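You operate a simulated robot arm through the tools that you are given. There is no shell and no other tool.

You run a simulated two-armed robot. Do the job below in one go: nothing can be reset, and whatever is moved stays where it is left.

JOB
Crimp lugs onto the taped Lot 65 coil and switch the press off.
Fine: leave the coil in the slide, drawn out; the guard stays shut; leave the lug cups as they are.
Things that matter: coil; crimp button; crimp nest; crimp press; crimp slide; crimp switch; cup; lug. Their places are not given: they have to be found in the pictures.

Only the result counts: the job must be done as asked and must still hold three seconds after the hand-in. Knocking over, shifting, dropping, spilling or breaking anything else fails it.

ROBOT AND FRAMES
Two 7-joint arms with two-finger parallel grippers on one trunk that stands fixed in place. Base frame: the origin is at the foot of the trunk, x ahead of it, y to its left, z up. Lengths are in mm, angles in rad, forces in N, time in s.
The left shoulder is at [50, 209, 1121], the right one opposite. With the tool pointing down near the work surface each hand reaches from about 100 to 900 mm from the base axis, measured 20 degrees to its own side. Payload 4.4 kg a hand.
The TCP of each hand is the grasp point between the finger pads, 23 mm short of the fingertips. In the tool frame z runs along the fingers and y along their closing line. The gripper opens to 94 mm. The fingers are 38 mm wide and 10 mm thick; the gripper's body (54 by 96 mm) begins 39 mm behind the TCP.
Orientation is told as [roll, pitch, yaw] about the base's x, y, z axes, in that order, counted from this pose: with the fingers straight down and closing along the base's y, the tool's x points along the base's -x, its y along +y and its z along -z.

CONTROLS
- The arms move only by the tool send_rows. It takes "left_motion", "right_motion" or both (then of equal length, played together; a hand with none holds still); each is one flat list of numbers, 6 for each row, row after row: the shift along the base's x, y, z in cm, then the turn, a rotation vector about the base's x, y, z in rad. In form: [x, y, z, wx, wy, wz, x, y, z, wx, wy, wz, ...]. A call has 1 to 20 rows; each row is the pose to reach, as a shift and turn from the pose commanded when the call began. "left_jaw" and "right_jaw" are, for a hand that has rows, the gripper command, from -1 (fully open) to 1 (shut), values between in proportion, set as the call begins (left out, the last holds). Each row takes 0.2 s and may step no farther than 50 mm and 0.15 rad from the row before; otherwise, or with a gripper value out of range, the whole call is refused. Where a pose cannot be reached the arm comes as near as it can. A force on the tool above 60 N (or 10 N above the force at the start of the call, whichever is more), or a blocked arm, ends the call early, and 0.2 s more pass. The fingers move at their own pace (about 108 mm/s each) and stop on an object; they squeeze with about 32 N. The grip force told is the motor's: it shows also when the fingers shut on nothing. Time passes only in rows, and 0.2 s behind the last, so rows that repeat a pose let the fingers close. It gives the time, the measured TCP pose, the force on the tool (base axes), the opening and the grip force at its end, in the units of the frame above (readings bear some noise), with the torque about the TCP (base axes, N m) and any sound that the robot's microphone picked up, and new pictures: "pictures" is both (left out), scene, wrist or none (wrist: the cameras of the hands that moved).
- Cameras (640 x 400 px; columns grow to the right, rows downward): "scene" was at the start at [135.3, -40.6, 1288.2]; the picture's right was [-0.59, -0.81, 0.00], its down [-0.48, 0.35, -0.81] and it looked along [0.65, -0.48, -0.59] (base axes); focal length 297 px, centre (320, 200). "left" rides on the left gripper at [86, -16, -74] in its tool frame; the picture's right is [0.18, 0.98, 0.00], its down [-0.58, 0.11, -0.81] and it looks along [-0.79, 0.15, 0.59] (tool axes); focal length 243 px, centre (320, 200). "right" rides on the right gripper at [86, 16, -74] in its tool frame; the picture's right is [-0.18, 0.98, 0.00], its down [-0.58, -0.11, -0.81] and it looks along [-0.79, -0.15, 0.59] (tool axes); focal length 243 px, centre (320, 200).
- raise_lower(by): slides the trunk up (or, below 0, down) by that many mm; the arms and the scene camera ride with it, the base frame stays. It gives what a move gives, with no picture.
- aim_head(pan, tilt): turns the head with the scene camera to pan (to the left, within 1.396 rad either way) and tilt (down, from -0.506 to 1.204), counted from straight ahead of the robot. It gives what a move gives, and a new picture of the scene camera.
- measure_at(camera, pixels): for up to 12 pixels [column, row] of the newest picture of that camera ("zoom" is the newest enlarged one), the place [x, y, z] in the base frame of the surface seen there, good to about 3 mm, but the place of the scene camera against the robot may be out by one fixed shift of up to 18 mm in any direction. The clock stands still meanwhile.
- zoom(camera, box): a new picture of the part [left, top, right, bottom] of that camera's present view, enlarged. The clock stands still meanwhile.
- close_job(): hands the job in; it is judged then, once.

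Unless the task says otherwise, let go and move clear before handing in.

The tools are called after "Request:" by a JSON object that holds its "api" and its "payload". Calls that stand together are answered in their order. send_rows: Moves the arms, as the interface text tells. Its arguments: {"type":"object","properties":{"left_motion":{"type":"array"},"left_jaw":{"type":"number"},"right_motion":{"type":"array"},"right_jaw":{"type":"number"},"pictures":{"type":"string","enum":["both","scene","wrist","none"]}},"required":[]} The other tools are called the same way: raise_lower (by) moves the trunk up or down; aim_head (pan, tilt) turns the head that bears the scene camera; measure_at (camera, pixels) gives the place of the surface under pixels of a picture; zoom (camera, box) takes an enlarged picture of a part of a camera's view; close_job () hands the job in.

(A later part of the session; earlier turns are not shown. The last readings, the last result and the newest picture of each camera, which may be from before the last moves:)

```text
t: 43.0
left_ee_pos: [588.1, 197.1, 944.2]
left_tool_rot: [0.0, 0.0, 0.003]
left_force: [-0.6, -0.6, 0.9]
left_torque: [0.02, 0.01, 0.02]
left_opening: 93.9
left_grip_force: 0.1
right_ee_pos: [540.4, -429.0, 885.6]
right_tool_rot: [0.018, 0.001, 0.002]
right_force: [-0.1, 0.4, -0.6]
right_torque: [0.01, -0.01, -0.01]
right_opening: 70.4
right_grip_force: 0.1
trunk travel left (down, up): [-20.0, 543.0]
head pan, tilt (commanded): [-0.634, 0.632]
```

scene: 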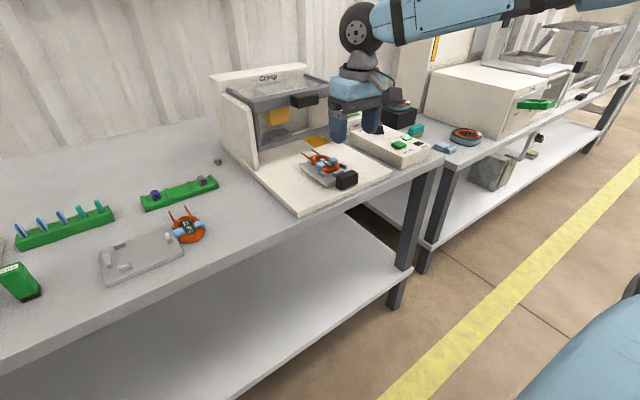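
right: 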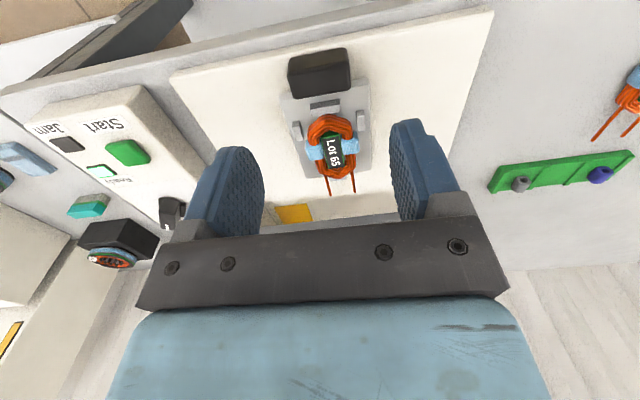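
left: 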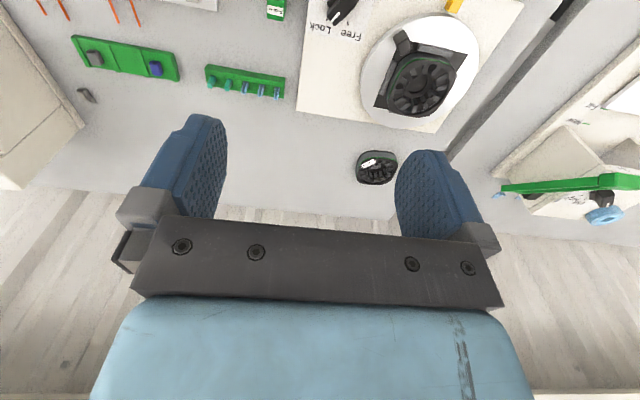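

The hand is above the handle side of the slide. I'll study the press opening in the scene picture to judge how far the slide goes in.

Request:
{"api": "zoom", "payload": {"camera": "scene", "box": [205, 60, 365, 200]}}

Request:
{"api": "measure_at", "payload": {"camera": "scene", "pixels": [[275, 133], [290, 135], [280, 117], [315, 140], [318, 95], [295, 103], [305, 107], [262, 143], [305, 133], [330, 130], [275, 145], [306, 97]]}}

```text
2.86 times, centred on (285, 130) of scene
```

zoom: 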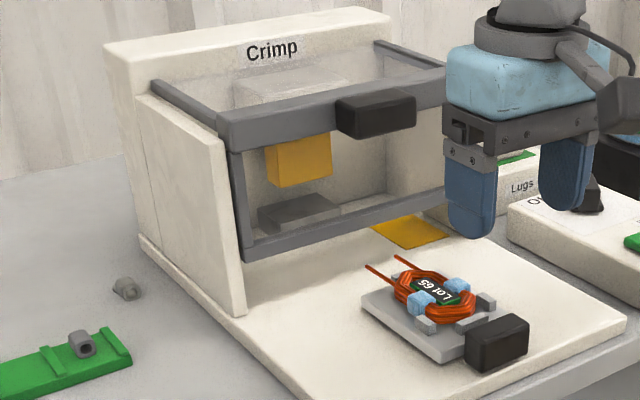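

```text
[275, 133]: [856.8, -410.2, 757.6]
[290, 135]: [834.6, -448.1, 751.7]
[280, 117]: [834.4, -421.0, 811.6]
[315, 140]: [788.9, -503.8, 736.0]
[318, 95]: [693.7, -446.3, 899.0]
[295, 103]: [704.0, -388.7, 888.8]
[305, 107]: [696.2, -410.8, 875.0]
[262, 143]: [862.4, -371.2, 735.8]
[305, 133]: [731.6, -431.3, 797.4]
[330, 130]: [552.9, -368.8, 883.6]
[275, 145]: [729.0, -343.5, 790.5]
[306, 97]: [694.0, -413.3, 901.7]
```

The die stands at x≈845 and the guard handle at x≈700, z≈875–902, so pushing in will be about 150 mm and the hand must lean to stay under the guard handle. I'll lean the tool to -0.5 rad and come down around the slide handle.

Request:
{"api": "send_rows", "payload": {"right_motion": [0, 0, -0.5, 0, -0.13, 0, 0, 0, -1, 0, -0.26, 0, 0, 0, -2, 0, -0.39, 0, 0, 0, -3, 0, -0.5, 0, 0, -0.1, -5, 0, -0.5, 0, 0, -0.1, -5, 0, -0.5, 0], "pictures": "both"}}

```text
t: 44.4
left_ee_pos: [587.9, 196.7, 945.1]
left_tool_rot: [0.0, 0.001, 0.003]
left_force: [-1.2, -0.1, 0.1]
left_torque: [0.0, 0.05, 0.0]
left_opening: 94.0
left_grip_force: 0.1
right_ee_pos: [541.4, -430.9, 835.4]
right_tool_rot: [0.015, -0.5, 0.003]
right_force: [0.3, 0.4, 0.1]
right_torque: [0.03, -0.01, -0.01]
right_opening: 70.5
right_grip_force: 0.1
trunk travel left (down, up): [-20.0, 543.0]
head pan, tilt (commanded): [-0.634, 0.632]
```

scene: 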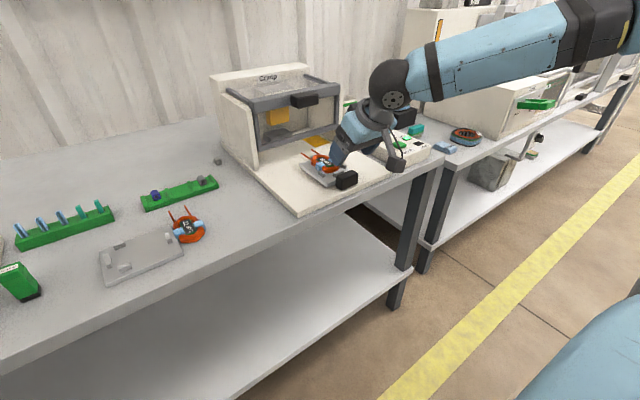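
right: 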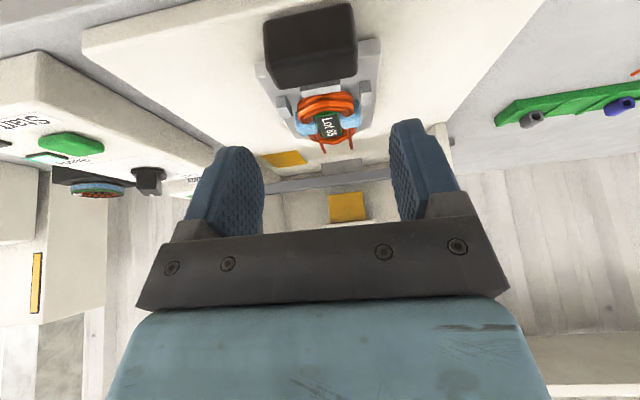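

The handle shows at (310,45). I'll measure its faces once more before lowering.

Request:
{"api": "measure_at", "payload": {"camera": "right", "pixels": [[310, 70], [275, 75], [350, 65], [270, 50], [352, 40], [310, 30], [310, 80], [266, 25], [350, 10], [330, 85]]}}

```text
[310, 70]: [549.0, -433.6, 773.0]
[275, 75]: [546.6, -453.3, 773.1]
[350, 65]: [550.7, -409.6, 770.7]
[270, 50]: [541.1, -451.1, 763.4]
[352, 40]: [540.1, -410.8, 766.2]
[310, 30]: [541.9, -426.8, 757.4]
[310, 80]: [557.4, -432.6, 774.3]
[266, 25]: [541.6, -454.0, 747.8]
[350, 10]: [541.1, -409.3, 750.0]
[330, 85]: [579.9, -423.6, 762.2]
```

The handle spans x 541–558 and y -454…-409 with its top at z≈773. I'll lower the open fingers around it.

Request:
{"api": "send_rows", "payload": {"right_motion": [0, 0, -2, 0, 0, 0, 0, -0.05, -4, 0, 0, 0, 0, -0.05, -5.2, 0, 0, 0, 0, -0.05, -6.1, 0, 0, 0, 0, -0.05, -6.1, 0, 0, 0], "pictures": "both"}}

```text
t: 45.6
left_ee_pos: [588.2, 195.9, 944.0]
left_tool_rot: [0.002, 0.001, 0.001]
left_force: [-0.5, -0.3, 0.6]
left_torque: [0.0, 0.0, 0.02]
left_opening: 94.1
left_grip_force: 0.1
right_ee_pos: [542.4, -431.5, 774.2]
right_tool_rot: [0.017, -0.499, 0.004]
right_force: [-0.4, -0.6, 0.2]
right_torque: [0.01, 0.02, -0.02]
right_opening: 70.4
right_grip_force: 0.0
trunk travel left (down, up): [-20.0, 543.0]
head pan, tilt (commanded): [-0.634, 0.632]
```

scene: 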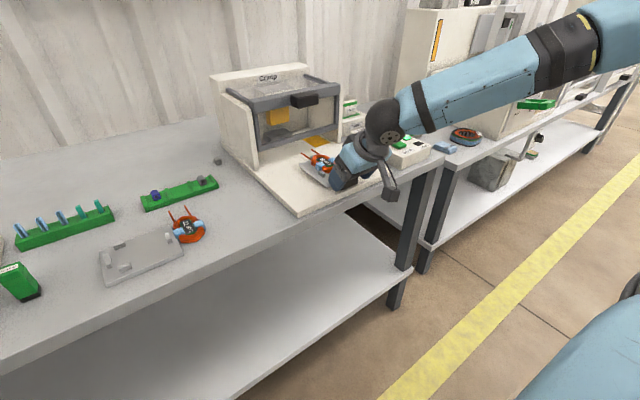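
right: 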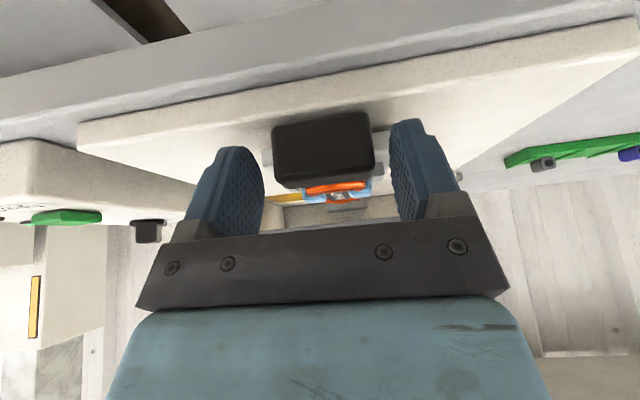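

The handle is between the fingers. I'll close on it.

Request:
{"api": "send_rows", "payload": {"right_motion": [0, 0, 0, 0, 0, 0, 0, 0, 0, 0, 0, 0, 0, 0, 0, 0, 0, 0], "right_jaw": 1, "pictures": "wrist"}}

```text
t: 46.4
left_ee_pos: [588.3, 197.4, 943.3]
left_tool_rot: [-0.002, 0.002, 0.002]
left_force: [1.1, 0.2, -0.5]
left_torque: [-0.01, -0.01, 0.03]
left_opening: 94.1
left_grip_force: 0.1
right_ee_pos: [541.5, -430.4, 775.1]
right_tool_rot: [0.016, -0.499, 0.004]
right_force: [-1.9, 28.0, -8.3]
right_torque: [0.0, -0.97, -0.57]
right_opening: 50.1
right_grip_force: 44.9
trunk travel left (down, up): [-20.0, 543.0]
head pan, tilt (commanded): [-0.634, 0.632]
```

right: 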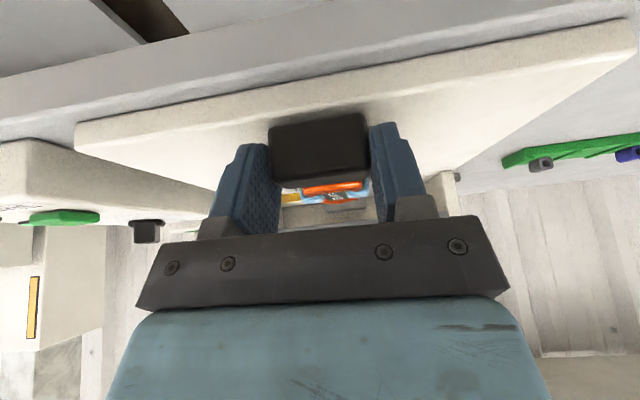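

The handle is held (50 mm), with 28 N sideways because its centre is about 2 mm toward +y. I'll ease that, then begin pushing the slide in slowly.

Request:
{"api": "send_rows", "payload": {"right_motion": [0, 0.1, 0, 0, 0, 0, 0, 0.2, 0, 0, 0, 0, 0.5, 0.2, 0, 0, 0, 0, 1.2, 0.2, 0, 0, 0, 0, 2, 0.2, 0, 0, 0, 0, 2, 0.2, 0, 0, 0, 0], "pictures": "both"}}

```text
t: 47.8
left_ee_pos: [588.4, 196.5, 943.1]
left_tool_rot: [-0.001, 0.0, 0.001]
left_force: [-0.3, -0.6, 0.6]
left_torque: [-0.01, 0.03, -0.03]
left_opening: 94.1
left_grip_force: 0.0
right_ee_pos: [562.2, -429.3, 775.3]
right_tool_rot: [0.014, -0.5, 0.004]
right_force: [-0.7, 12.9, -1.9]
right_torque: [-0.3, 1.07, -1.23]
right_opening: 50.0
right_grip_force: 44.9
trunk travel left (down, up): [-20.0, 543.0]
head pan, tilt (commanded): [-0.634, 0.632]
```

scene: 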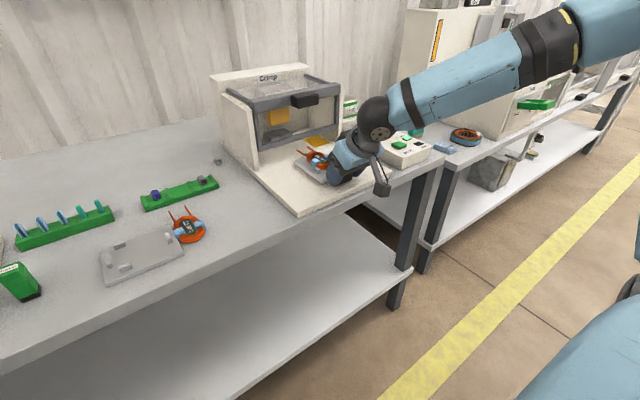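
right: 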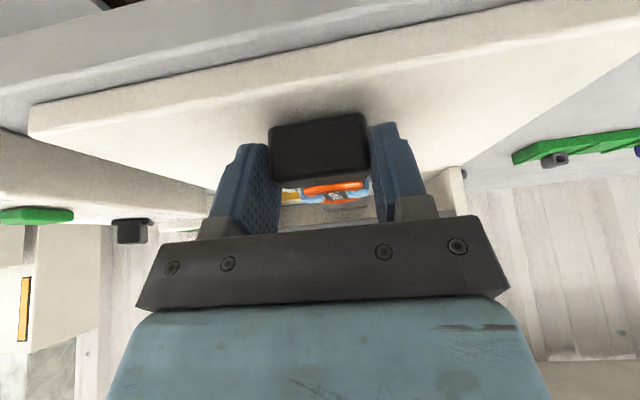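

The slide moves freely with the handle, 20 mm so far. I'll keep pushing in at a gentle pace, easing 1 mm more toward +y.

Request:
{"api": "send_rows", "payload": {"right_motion": [0.6, 0.05, 0, 0, 0, 0, 1.5, 0.1, 0, 0, 0, 0, 2.5, 0.1, 0, 0, 0, 0, 3.5, 0.1, 0, 0, 0, 0, 4.5, 0.1, 0, 0, 0, 0, 5.5, 0.1, 0, 0, 0, 0, 6.5, 0.1, 0, 0, 0, 0, 7.5, 0.1, 0, 0, 0, 0, 8, 0.1, 0, 0, 0, 0, 8, 0.1, 0, 0, 0, 0], "pictures": "both"}}

```text
t: 50.0
left_ee_pos: [588.8, 195.7, 945.2]
left_tool_rot: [0.003, 0.0, 0.003]
left_force: [0.6, -0.6, 0.7]
left_torque: [0.04, 0.01, 0.0]
left_opening: 93.9
left_grip_force: 0.1
right_ee_pos: [641.8, -430.9, 774.3]
right_tool_rot: [0.017, -0.501, 0.003]
right_force: [-1.0, -21.6, 6.2]
right_torque: [-1.21, 1.06, -1.03]
right_opening: 50.1
right_grip_force: 45.1
trunk travel left (down, up): [-20.0, 543.0]
head pan, tilt (commanded): [-0.634, 0.632]
```

scene: 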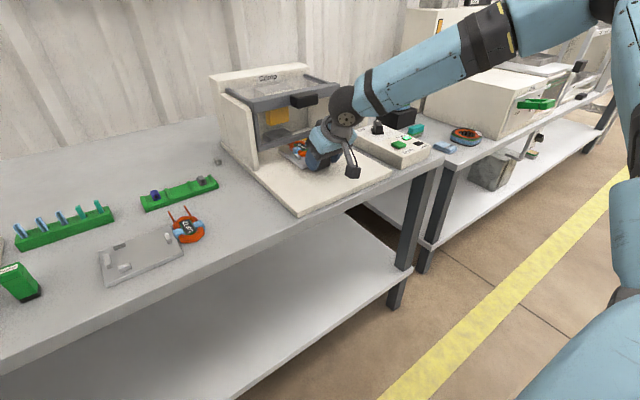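
right: 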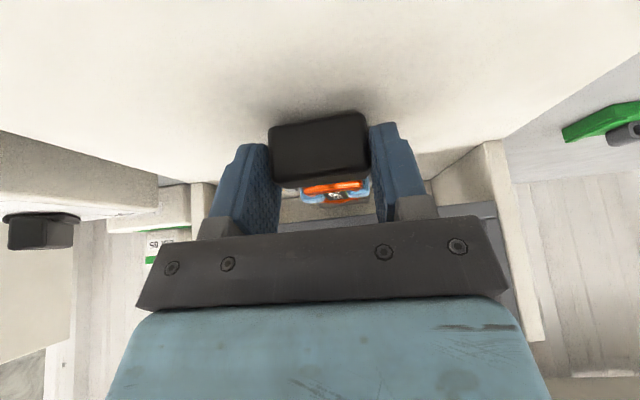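

The slide is 100 mm in, and the side force of -22 N asks for a small ease toward -y. I'll check the scene close up for the coil under the guard bar and for the wrist's clearance to the guard handle.

Request:
{"api": "zoom", "payload": {"camera": "scene", "box": [230, 70, 390, 200]}}

Request:
{"api": "measure_at", "payload": {"camera": "scene", "pixels": [[295, 150], [302, 143], [293, 155], [333, 105], [300, 97], [322, 127], [310, 100]]}}

```text
3.08 times, centred on (310, 135) of scene
```

zoom: 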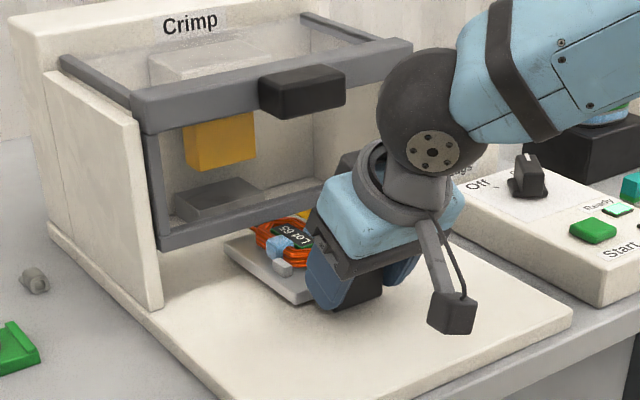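

```text
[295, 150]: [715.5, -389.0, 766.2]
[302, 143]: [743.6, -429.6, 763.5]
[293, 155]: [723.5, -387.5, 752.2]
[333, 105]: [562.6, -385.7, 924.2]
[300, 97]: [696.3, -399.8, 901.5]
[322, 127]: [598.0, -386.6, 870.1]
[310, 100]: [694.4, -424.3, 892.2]
```

The wrist is well clear (x≈567 against the guard handle at 700), and the coil is passing under the guard bar properly. I'll ease -y by 1.5 mm and push on, slower near the end to feel the stop.

Request:
{"api": "send_rows", "payload": {"right_motion": [0.3, -0.1, 0, 0, 0, 0, 1, -0.15, 0, 0, 0, 0, 1.8, -0.15, 0, 0, 0, 0, 2.5, -0.15, 0, 0, 0, 0, 3, -0.15, 0, 0, 0, 0, 3.3, -0.15, 0, 0, 0, 0, 3.6, -0.15, 0, 0, 0, 0, 3.9, -0.15, 0, 0, 0, 0, 4.1, -0.15, 0, 0, 0, 0, 4.1, -0.15, 0, 0, 0, 0], "pictures": "both"}}

```text
t: 52.2
left_ee_pos: [588.1, 196.0, 943.7]
left_tool_rot: [0.001, 0.002, 0.001]
left_force: [-0.6, 0.6, 0.9]
left_torque: [-0.01, 0.01, 0.03]
left_opening: 94.0
left_grip_force: 0.1
right_ee_pos: [683.7, -430.7, 775.1]
right_tool_rot: [0.016, -0.497, 0.006]
right_force: [-2.1, 14.9, -8.8]
right_torque: [0.05, -0.55, -0.81]
right_opening: 50.1
right_grip_force: 44.5
trunk travel left (down, up): [-20.0, 543.0]
head pan, tilt (commanded): [-0.634, 0.632]
```

scene: 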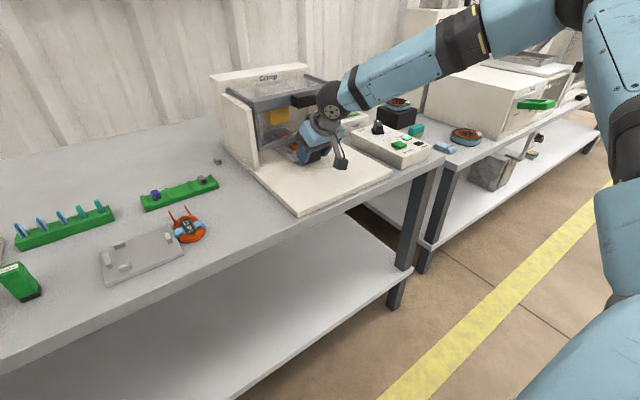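
right: 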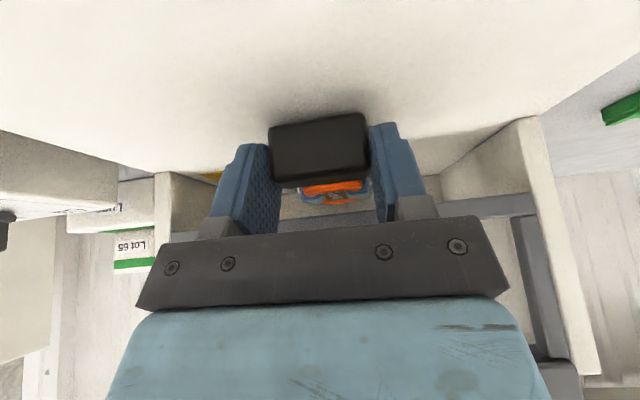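

At x=683.7 (142 mm in) there is still no push-back. I'll check the clearance closely before going further.

Request:
{"api": "zoom", "payload": {"camera": "scene", "box": [230, 70, 390, 200]}}

Request:
{"api": "measure_at", "payload": {"camera": "scene", "pixels": [[277, 142], [300, 100], [305, 125], [295, 143], [292, 150], [322, 95], [283, 140], [273, 130]]}}

```text
3.08 times, centred on (310, 135) of scene
```

zoom: 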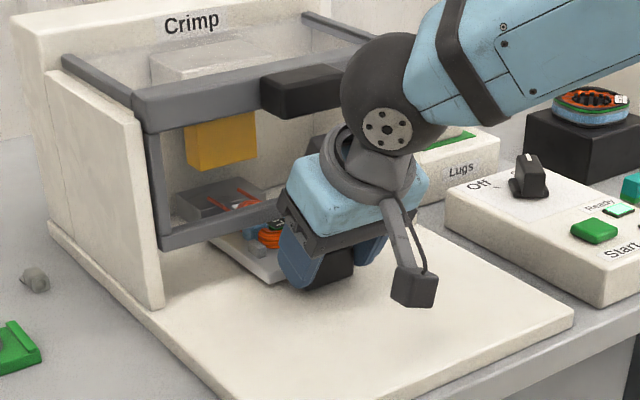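

```text
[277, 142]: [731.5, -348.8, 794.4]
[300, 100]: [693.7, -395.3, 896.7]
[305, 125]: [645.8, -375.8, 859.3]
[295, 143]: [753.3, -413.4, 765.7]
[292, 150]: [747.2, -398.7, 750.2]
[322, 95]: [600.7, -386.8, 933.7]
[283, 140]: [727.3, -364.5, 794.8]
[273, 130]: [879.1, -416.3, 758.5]
```

There are still about 48 mm to the guard handle, and the leads now lie over the die. I'll push on in 3 mm steps until the slide meets its stop.

Request:
{"api": "send_rows", "payload": {"right_motion": [0.3, 0.08, 0, 0, 0, 0, 0.6, 0.08, 0, 0, 0, 0, 0.9, 0.08, 0, 0, 0, 0, 1.2, 0.08, 0, 0, 0, 0, 1.5, 0.08, 0, 0, 0, 0, 1.5, 0.08, 0, 0, 0, 0], "pictures": "both"}}

```text
t: 53.6
left_ee_pos: [588.1, 196.0, 944.4]
left_tool_rot: [-0.001, -0.001, 0.002]
left_force: [0.5, 0.0, 0.2]
left_torque: [0.02, 0.01, 0.0]
left_opening: 94.0
left_grip_force: 0.0
right_ee_pos: [696.5, -430.8, 775.5]
right_tool_rot: [0.018, -0.499, 0.002]
right_force: [-28.1, -4.6, -4.6]
right_torque: [-0.5, 0.55, -1.06]
right_opening: 49.9
right_grip_force: 45.1
trunk travel left (down, up): [-20.0, 543.0]
head pan, tilt (commanded): [-0.634, 0.632]
```

scene: 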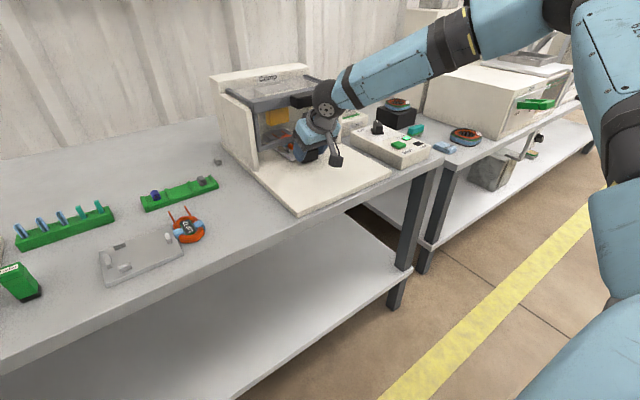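
right: 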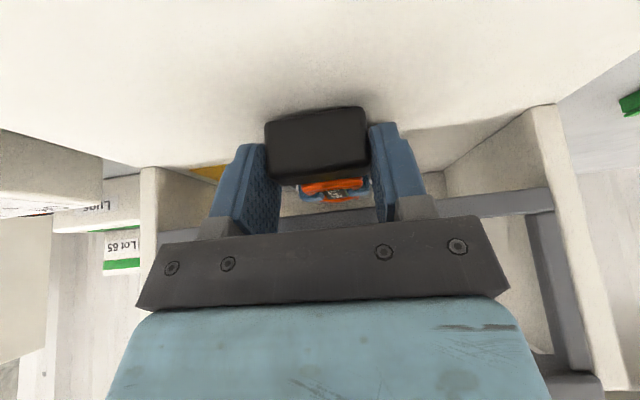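

The slide met resistance of 28 N at x=696.5, which is about 155 mm in. I'll look closely to see whether that is the stop.

Request:
{"api": "zoom", "payload": {"camera": "scene", "box": [240, 80, 350, 180]}}

Request:
{"api": "zoom", "payload": {"camera": "scene", "box": [265, 110, 305, 160]}}

```text
4.00 times, centred on (295, 130) of scene
```

zoom: 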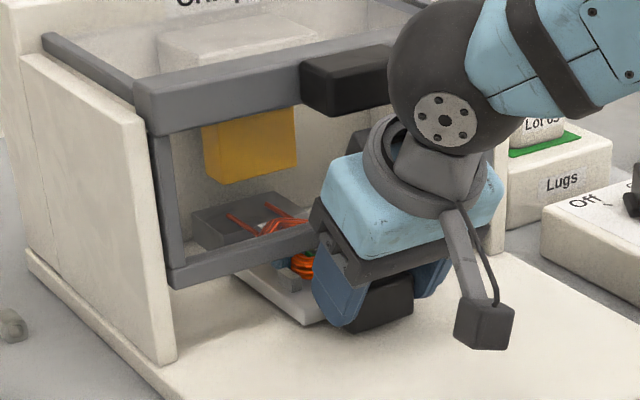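

```text
8.00 times, centred on (285, 135) of scene
```

zoom: 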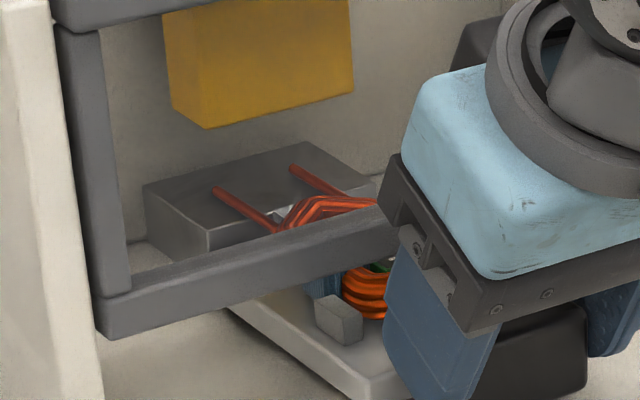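

The leads lie on the die and the plate butts against its front, so the slide is fully in. I'll open the jaws and back out along the tool's own axis.

Request:
{"api": "send_rows", "payload": {"right_motion": [0, 0, 0, 0, 0, 0, 0, 0, 0, 0, 0, 0, 0, 0, 0, 0, 0, 0, -1, 0, 1.5, 0, 0, 0, -2.5, 0, 4, 0, 0, 0, -5, 0, 6.5, 0, 0, 0, -9, 0, 9, 0, 0, 0, -12, 0, 11, 0, 0, 0, -12, 0, 11, 0, 0, 0], "right_jaw": -0.5, "pictures": "both"}}

```text
t: 55.6
left_ee_pos: [589.0, 196.3, 944.0]
left_tool_rot: [0.0, 0.0, 0.001]
left_force: [-0.1, -0.3, 0.9]
left_torque: [0.01, 0.01, -0.02]
left_opening: 94.2
left_grip_force: 0.0
right_ee_pos: [576.1, -430.4, 884.9]
right_tool_rot: [0.017, -0.499, 0.004]
right_force: [0.2, -0.2, -0.1]
right_torque: [0.0, 0.03, -0.03]
right_opening: 70.3
right_grip_force: 0.1
trunk travel left (down, up): [-20.0, 543.0]
head pan, tilt (commanded): [-0.634, 0.632]
```

scene: 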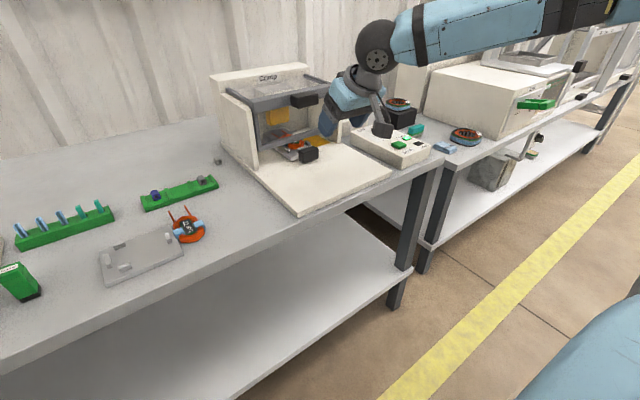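
right: 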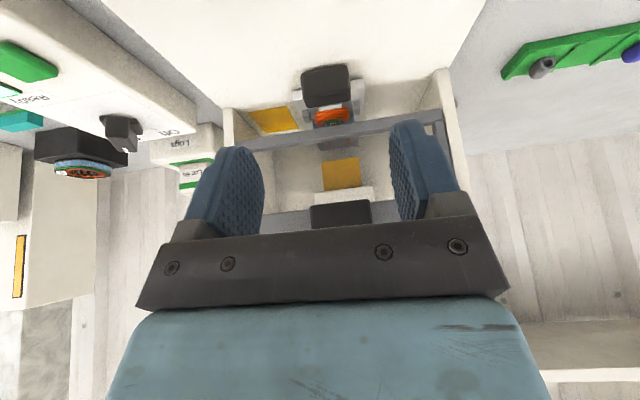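

The slide stays in and the guard is shut. I'll now take the hand upright and closed over the green Start button at about (590,-641.5).

Request:
{"api": "send_rows", "payload": {"right_motion": [0, -4, 0, 0, 0.12, 0, 0, -8, 0, 0, 0.24, 0, 0, -12, 0, 0, 0.36, 0, 1, -16, 0, 0, 0.5, 0, 1.4, -20, -1, 0, 0.5, 0, 1.4, -21.1, -3, 0, 0.5, 0, 1.4, -21.1, -4.5, 0, 0.5, 0, 1.4, -21.1, -4.5, 0, 0.5, 0], "right_jaw": 1, "pictures": "both"}}

```text
t: 57.4
left_ee_pos: [590.4, 197.4, 944.6]
left_tool_rot: [0.001, 0.0, 0.001]
left_force: [-1.0, -0.4, 0.7]
left_torque: [0.0, 0.0, -0.01]
left_opening: 94.1
left_grip_force: 0.1
right_ee_pos: [591.6, -642.9, 840.0]
right_tool_rot: [0.017, 0.0, 0.003]
right_force: [-0.2, 0.3, -0.6]
right_torque: [0.0, -0.01, -0.02]
right_opening: 0.0
right_grip_force: 31.8
trunk travel left (down, up): [-20.0, 543.0]
head pan, tilt (commanded): [-0.634, 0.632]
```

scene: 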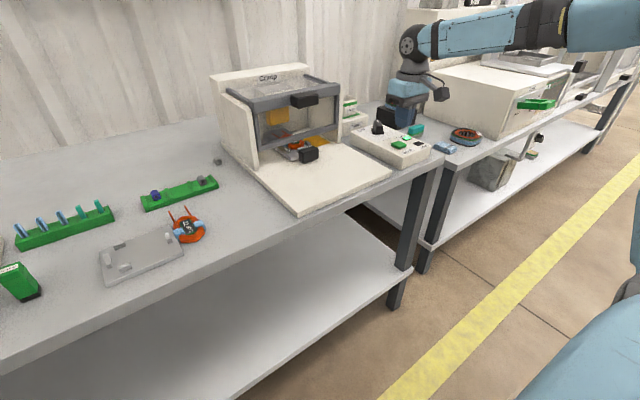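
right: 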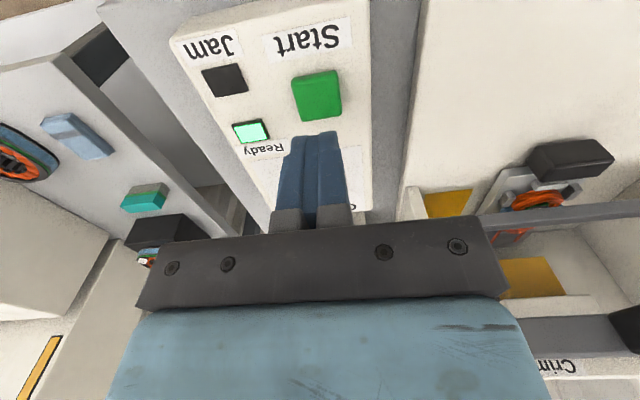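

Ready is lit, Jam is dark, and the button at (318,96) is right on the tool axis. I'll lower to just above it and press in small steps, watching force, sound and lamps.

Request:
{"api": "send_rows", "payload": {"right_motion": [0, 0.1, -2, 0, 0, 0, 0, 0.1, -3.8, 0, 0, 0, 0, 0.1, -4.4, 0, 0, 0, 0, 0.1, -4.7, 0, 0, 0, 0, 0.1, -4.9, 0, 0, 0], "pictures": "both"}}

```text
t: 58.6
left_ee_pos: [588.4, 196.0, 945.1]
left_tool_rot: [-0.001, -0.002, 0.002]
left_force: [0.5, 0.6, 0.2]
left_torque: [0.02, -0.01, 0.02]
left_opening: 94.0
left_grip_force: 0.0
right_ee_pos: [590.9, -639.6, 790.9]
right_tool_rot: [0.019, 0.001, 0.005]
right_force: [-0.8, -0.4, 1.3]
right_torque: [-0.02, 0.0, -0.07]
right_opening: 0.1
right_grip_force: 31.9
trunk travel left (down, up): [-20.0, 543.0]
head pan, tilt (commanded): [-0.634, 0.632]
```

scene: 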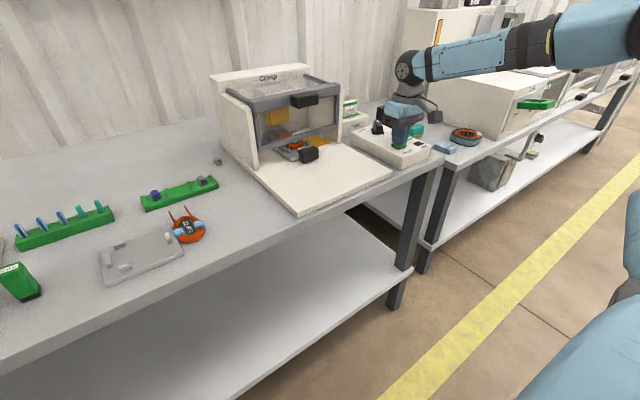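
right: 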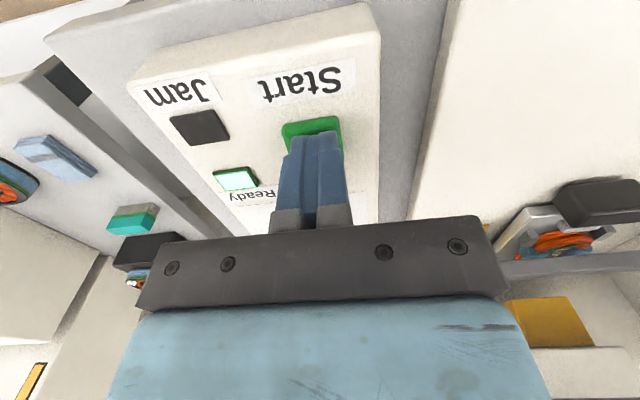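

The fingertips are touching the button (1.3 N). I'll press a few millimetres further and hold briefly.

Request:
{"api": "send_rows", "payload": {"right_motion": [0, 0, -0.2, 0, 0, 0, 0, 0, -0.4, 0, 0, 0, 0, 0, -0.5, 0, 0, 0, 0, 0, -0.5, 0, 0, 0], "pictures": "both"}}

```text
t: 59.6
left_ee_pos: [588.1, 196.8, 945.4]
left_tool_rot: [0.001, 0.0, 0.001]
left_force: [0.2, 0.2, 0.5]
left_torque: [-0.02, -0.02, -0.02]
left_opening: 94.0
left_grip_force: 0.0
right_ee_pos: [591.7, -641.2, 789.6]
right_tool_rot: [0.015, -0.001, 0.003]
right_force: [-0.6, -3.5, 8.8]
right_torque: [-0.1, 0.03, -0.01]
right_opening: 0.0
right_grip_force: 32.2
trunk travel left (down, up): [-20.0, 543.0]
head pan, tilt (commanded): [-0.634, 0.632]
heard: click
```

scene: 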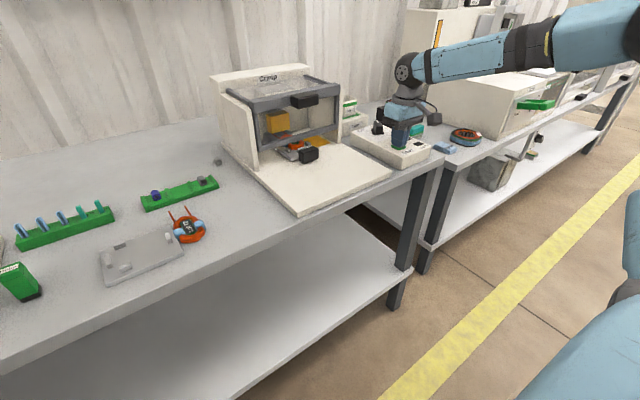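
right: 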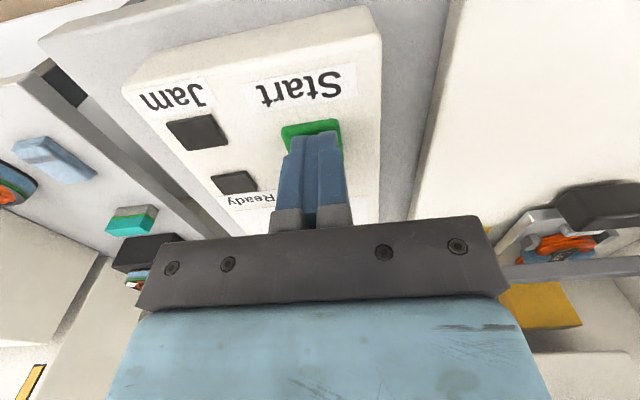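

A click was heard and the Ready lamp went dark, so the press is working (the yellow ram moved at (277,122)). I'll lift off the button and watch the cycle.

Request:
{"api": "send_rows", "payload": {"right_motion": [0, 0, 0.5, 0, 0, 0, 0, 0, 2, 0, 0, 0, 0, 0, 4, 0, 0, 0, 0, 0, 6, 0, 0, 0, 0, 0, 6, 0, 0, 0, 0, 0, 6, 0, 0, 0], "pictures": "both"}}

```text
t: 61.0
left_ee_pos: [588.6, 195.7, 943.4]
left_tool_rot: [-0.001, 0.002, 0.001]
left_force: [0.0, -0.2, 0.3]
left_torque: [-0.01, -0.02, -0.02]
left_opening: 94.1
left_grip_force: 0.0
right_ee_pos: [592.6, -639.2, 846.9]
right_tool_rot: [0.018, 0.001, 0.003]
right_force: [0.1, -0.2, 0.2]
right_torque: [0.02, 0.01, -0.02]
right_opening: 0.2
right_grip_force: 32.3
trunk travel left (down, up): [-20.0, 543.0]
head pan, tilt (commanded): [-0.634, 0.632]
```

scene: 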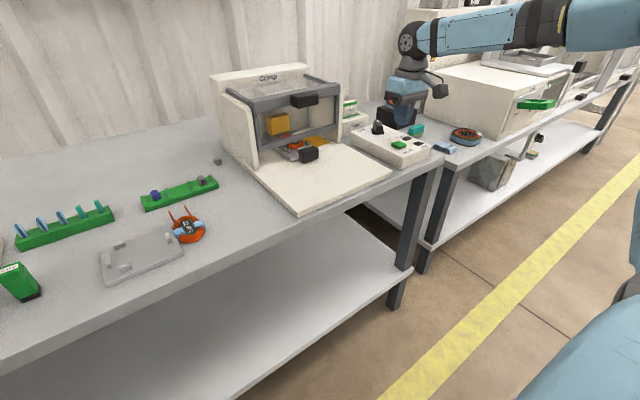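
right: 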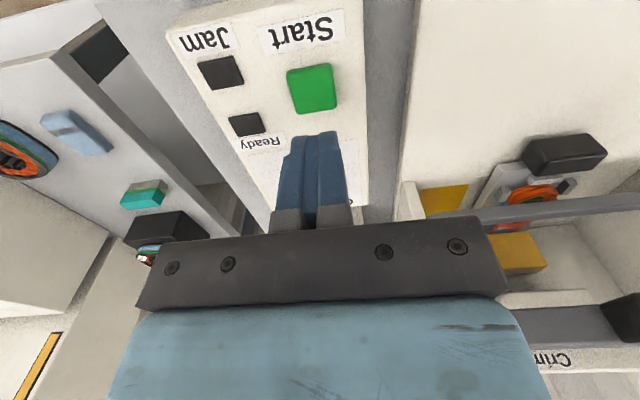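

Both lamps are dark while the press runs. I'll wait a few seconds in place and look again.

Request:
{"api": "send_rows", "payload": {"right_motion": [0, 0, 0, 0, 0, 0, 0, 0, 0, 0, 0, 0, 0, 0, 0, 0, 0, 0, 0, 0, 0, 0, 0, 0, 0, 0, 0, 0, 0, 0, 0, 0, 0, 0, 0, 0, 0, 0, 0, 0, 0, 0, 0, 0, 0, 0, 0, 0], "pictures": "both"}}

Request:
{"api": "zoom", "payload": {"camera": "scene", "box": [240, 80, 350, 180]}}

```text
t: 62.8
left_ee_pos: [587.5, 197.3, 944.0]
left_tool_rot: [0.001, -0.001, -0.001]
left_force: [0.4, 1.1, -0.6]
left_torque: [0.02, 0.0, -0.01]
left_opening: 93.9
left_grip_force: 0.2
right_ee_pos: [593.2, -639.0, 846.9]
right_tool_rot: [0.019, 0.003, 0.004]
right_force: [-0.8, 0.4, -0.8]
right_torque: [-0.04, -0.01, 0.01]
right_opening: 0.1
right_grip_force: 32.3
trunk travel left (down, up): [-20.0, 543.0]
head pan, tilt (commanded): [-0.634, 0.632]
```

scene: 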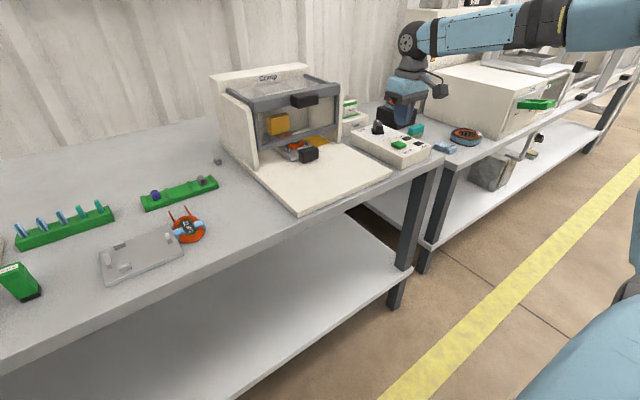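
right: 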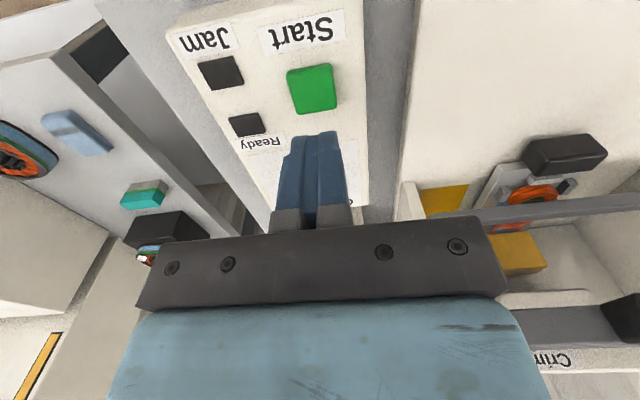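

```text
4.00 times, centred on (295, 130) of scene
```

zoom: 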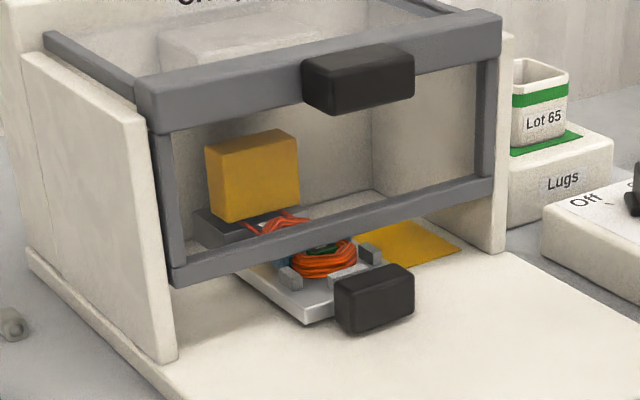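

The yellow ram is now down on the die at (281,125). I'll wait longer for the cycle to finish.

Request:
{"api": "send_rows", "payload": {"right_motion": [0, 0, 0, 0, 0, 0, 0, 0, 0, 0, 0, 0, 0, 0, 0, 0, 0, 0, 0, 0, 0, 0, 0, 0, 0, 0, 0, 0, 0, 0, 0, 0, 0, 0, 0, 0, 0, 0, 0, 0, 0, 0, 0, 0, 0, 0, 0, 0, 0, 0, 0, 0, 0, 0, 0, 0, 0, 0, 0, 0, 0, 0, 0, 0, 0, 0, 0, 0, 0, 0, 0, 0], "pictures": "both"}}

Request:
{"api": "zoom", "payload": {"camera": "scene", "box": [240, 80, 350, 180]}}

```text
t: 65.4
left_ee_pos: [587.5, 196.2, 943.8]
left_tool_rot: [0.001, 0.0, 0.003]
left_force: [-0.1, 0.4, -0.5]
left_torque: [0.02, 0.0, -0.05]
left_opening: 93.8
left_grip_force: 0.1
right_ee_pos: [592.4, -639.2, 846.5]
right_tool_rot: [0.018, 0.0, 0.003]
right_force: [0.7, 0.3, -0.6]
right_torque: [-0.04, -0.01, 0.03]
right_opening: 0.0
right_grip_force: 32.5
trunk travel left (down, up): [-20.0, 543.0]
head pan, tilt (commanded): [-0.634, 0.632]
```

scene: 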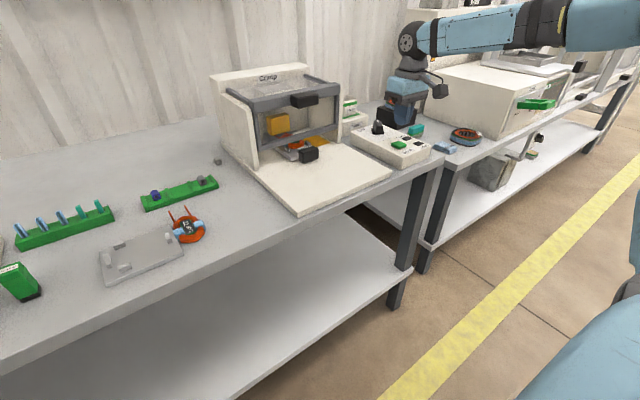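
right: 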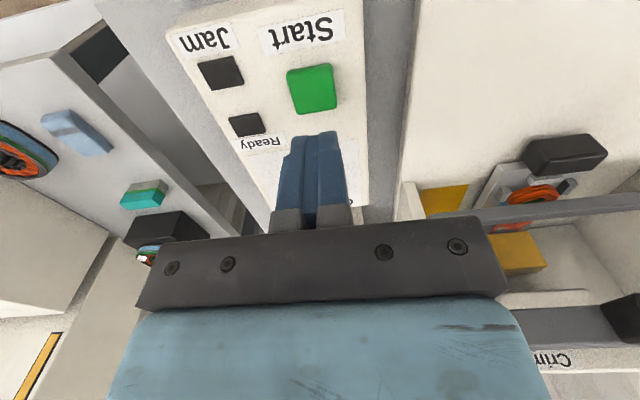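

```text
4.00 times, centred on (295, 130) of scene
```

zoom: 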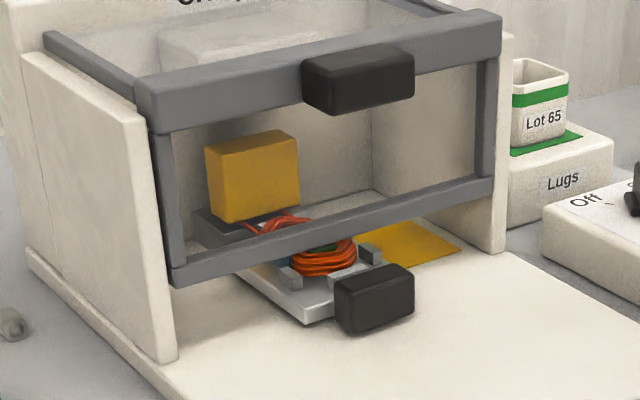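

The ram is still down and both lamps are dark at t=65.4. I'll keep waiting in longer spells.

Request:
{"api": "send_rows", "payload": {"right_motion": [0, 0, 0, 0, 0, 0, 0, 0, 0, 0, 0, 0, 0, 0, 0, 0, 0, 0, 0, 0, 0, 0, 0, 0, 0, 0, 0, 0, 0, 0, 0, 0, 0, 0, 0, 0, 0, 0, 0, 0, 0, 0, 0, 0, 0, 0, 0, 0, 0, 0, 0, 0, 0, 0, 0, 0, 0, 0, 0, 0, 0, 0, 0, 0, 0, 0, 0, 0, 0, 0, 0, 0, 0, 0, 0, 0, 0, 0, 0, 0, 0, 0, 0, 0, 0, 0, 0, 0, 0, 0, 0, 0, 0, 0, 0, 0, 0, 0, 0, 0, 0, 0, 0, 0, 0, 0, 0, 0, 0, 0, 0, 0, 0, 0, 0, 0, 0, 0, 0, 0], "pictures": "both"}}

Request:
{"api": "zoom", "payload": {"camera": "scene", "box": [240, 80, 350, 180]}}

```text
t: 69.6
left_ee_pos: [588.0, 195.7, 945.3]
left_tool_rot: [0.0, 0.0, 0.003]
left_force: [0.1, 0.0, -0.3]
left_torque: [0.01, -0.01, 0.03]
left_opening: 93.9
left_grip_force: 0.0
right_ee_pos: [593.2, -639.5, 846.2]
right_tool_rot: [0.018, -0.002, 0.003]
right_force: [-1.1, 0.0, 0.6]
right_torque: [-0.02, 0.0, -0.02]
right_opening: 0.2
right_grip_force: 32.3
trunk travel left (down, up): [-20.0, 543.0]
head pan, tilt (commanded): [-0.634, 0.632]
```

scene: 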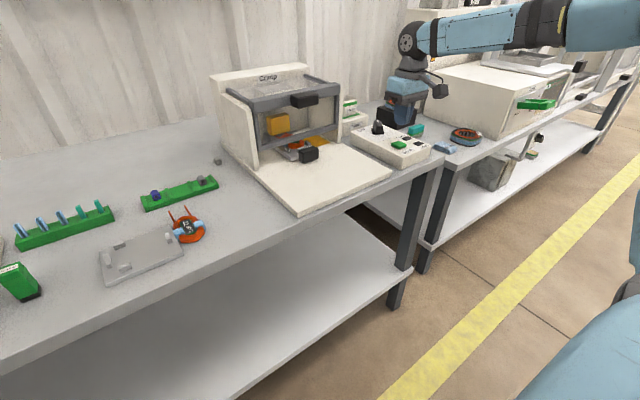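
right: 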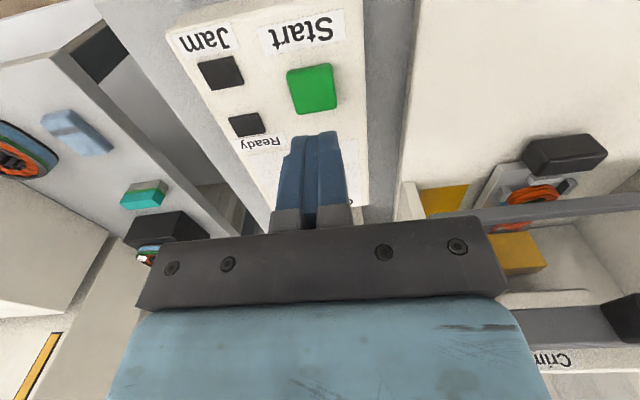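

```text
4.00 times, centred on (295, 130) of scene
```

zoom: 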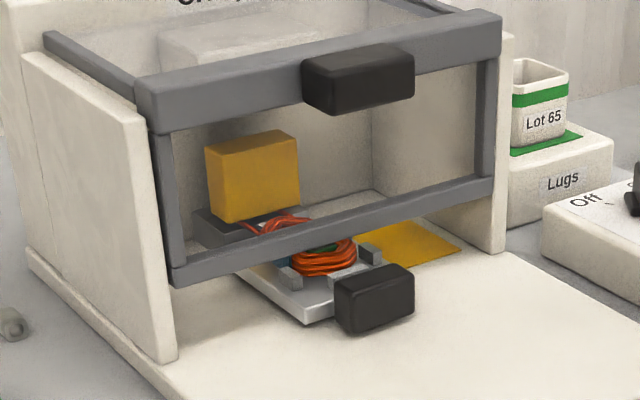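

No change yet. I'll wait another eight seconds and look again.

Request:
{"api": "send_rows", "payload": {"right_motion": [0, 0, 0, 0, 0, 0, 0, 0, 0, 0, 0, 0, 0, 0, 0, 0, 0, 0, 0, 0, 0, 0, 0, 0, 0, 0, 0, 0, 0, 0, 0, 0, 0, 0, 0, 0, 0, 0, 0, 0, 0, 0, 0, 0, 0, 0, 0, 0, 0, 0, 0, 0, 0, 0, 0, 0, 0, 0, 0, 0, 0, 0, 0, 0, 0, 0, 0, 0, 0, 0, 0, 0, 0, 0, 0, 0, 0, 0, 0, 0, 0, 0, 0, 0, 0, 0, 0, 0, 0, 0, 0, 0, 0, 0, 0, 0, 0, 0, 0, 0, 0, 0, 0, 0, 0, 0, 0, 0, 0, 0, 0, 0, 0, 0, 0, 0, 0, 0, 0, 0], "pictures": "none"}}

Request:
{"api": "send_rows", "payload": {"right_motion": [0, 0, 0, 0, 0, 0, 0, 0, 0, 0, 0, 0, 0, 0, 0, 0, 0, 0, 0, 0, 0, 0, 0, 0, 0, 0, 0, 0, 0, 0, 0, 0, 0, 0, 0, 0, 0, 0, 0, 0, 0, 0, 0, 0, 0, 0, 0, 0, 0, 0, 0, 0, 0, 0, 0, 0, 0, 0, 0, 0, 0, 0, 0, 0, 0, 0, 0, 0, 0, 0, 0, 0, 0, 0, 0, 0, 0, 0, 0, 0, 0, 0, 0, 0, 0, 0, 0, 0, 0, 0, 0, 0, 0, 0, 0, 0, 0, 0, 0, 0, 0, 0, 0, 0, 0, 0, 0, 0, 0, 0, 0, 0, 0, 0, 0, 0, 0, 0, 0, 0], "pictures": "both"}}

Request:
{"api": "zoom", "payload": {"camera": "scene", "box": [240, 80, 350, 180]}}

```text
t: 73.8
left_ee_pos: [587.8, 195.7, 943.8]
left_tool_rot: [-0.002, 0.001, 0.001]
left_force: [-0.4, 0.2, 0.3]
left_torque: [-0.03, -0.02, -0.01]
left_opening: 94.2
left_grip_force: 0.0
right_ee_pos: [593.4, -639.4, 846.1]
right_tool_rot: [0.018, -0.001, 0.004]
right_force: [0.9, -0.5, -0.1]
right_torque: [-0.01, 0.0, -0.01]
right_opening: 0.3
right_grip_force: 31.9
trunk travel left (down, up): [-20.0, 543.0]
head pan, tilt (commanded): [-0.634, 0.632]
```

```text
t: 78.0
left_ee_pos: [588.4, 196.1, 945.1]
left_tool_rot: [0.001, -0.002, 0.0]
left_force: [0.1, -0.3, 1.4]
left_torque: [0.0, -0.03, 0.04]
left_opening: 94.2
left_grip_force: 0.0
right_ee_pos: [593.6, -639.3, 846.4]
right_tool_rot: [0.019, 0.0, 0.002]
right_force: [-0.7, -0.3, -0.5]
right_torque: [-0.01, 0.01, 0.03]
right_opening: 0.2
right_grip_force: 32.0
trunk travel left (down, up): [-20.0, 543.0]
head pan, tilt (commanded): [-0.634, 0.632]
```

scene: 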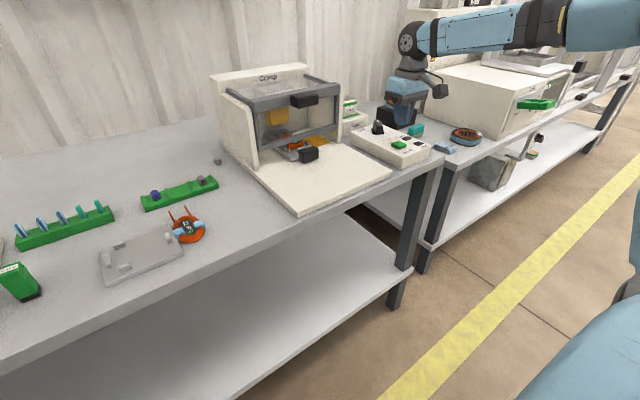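
right: 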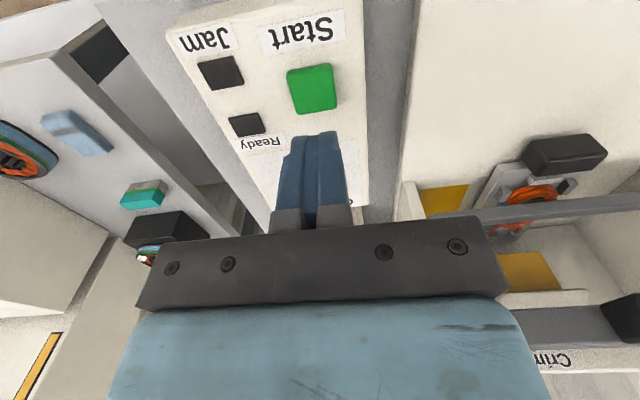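

```text
4.00 times, centred on (295, 130) of scene
```

zoom: 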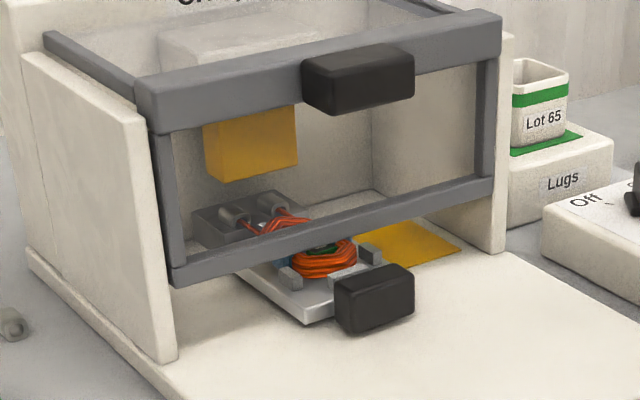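

The ram is back up, and grey lugs now show on the lead ends at (275,132) of the scene. I'll enlarge to check both lugs and the lamps.

Request:
{"api": "zoom", "payload": {"camera": "scene", "box": [265, 115, 325, 160]}}

Request:
{"api": "zoom", "payload": {"camera": "right", "box": [170, 10, 360, 150]}}

Request:
{"api": "zoom", "payload": {"camera": "right", "box": [420, 130, 640, 300]}}

```text
8.89 times, centred on (295, 138) of scene
```

zoom: 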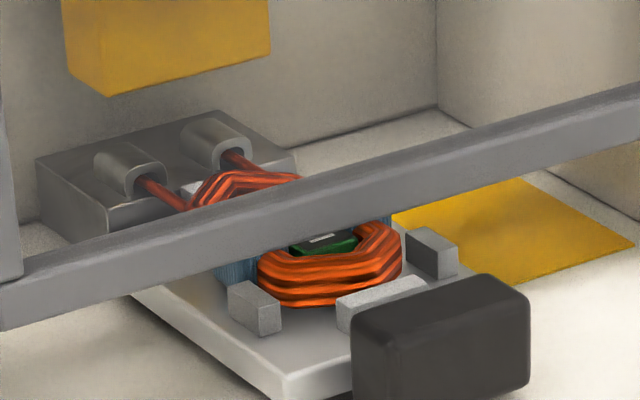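

```text
2.86 times, centred on (265, 80) of right
```

zoom: 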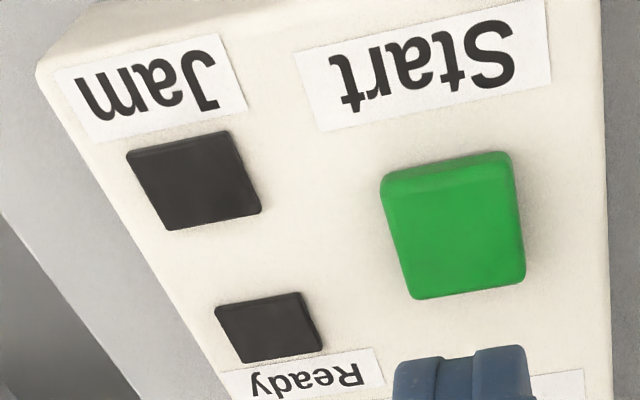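

```text
2.35 times, centred on (530, 215) of right
```

zoom: 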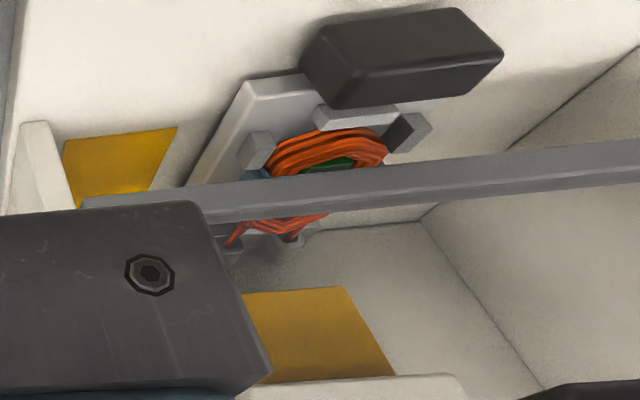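

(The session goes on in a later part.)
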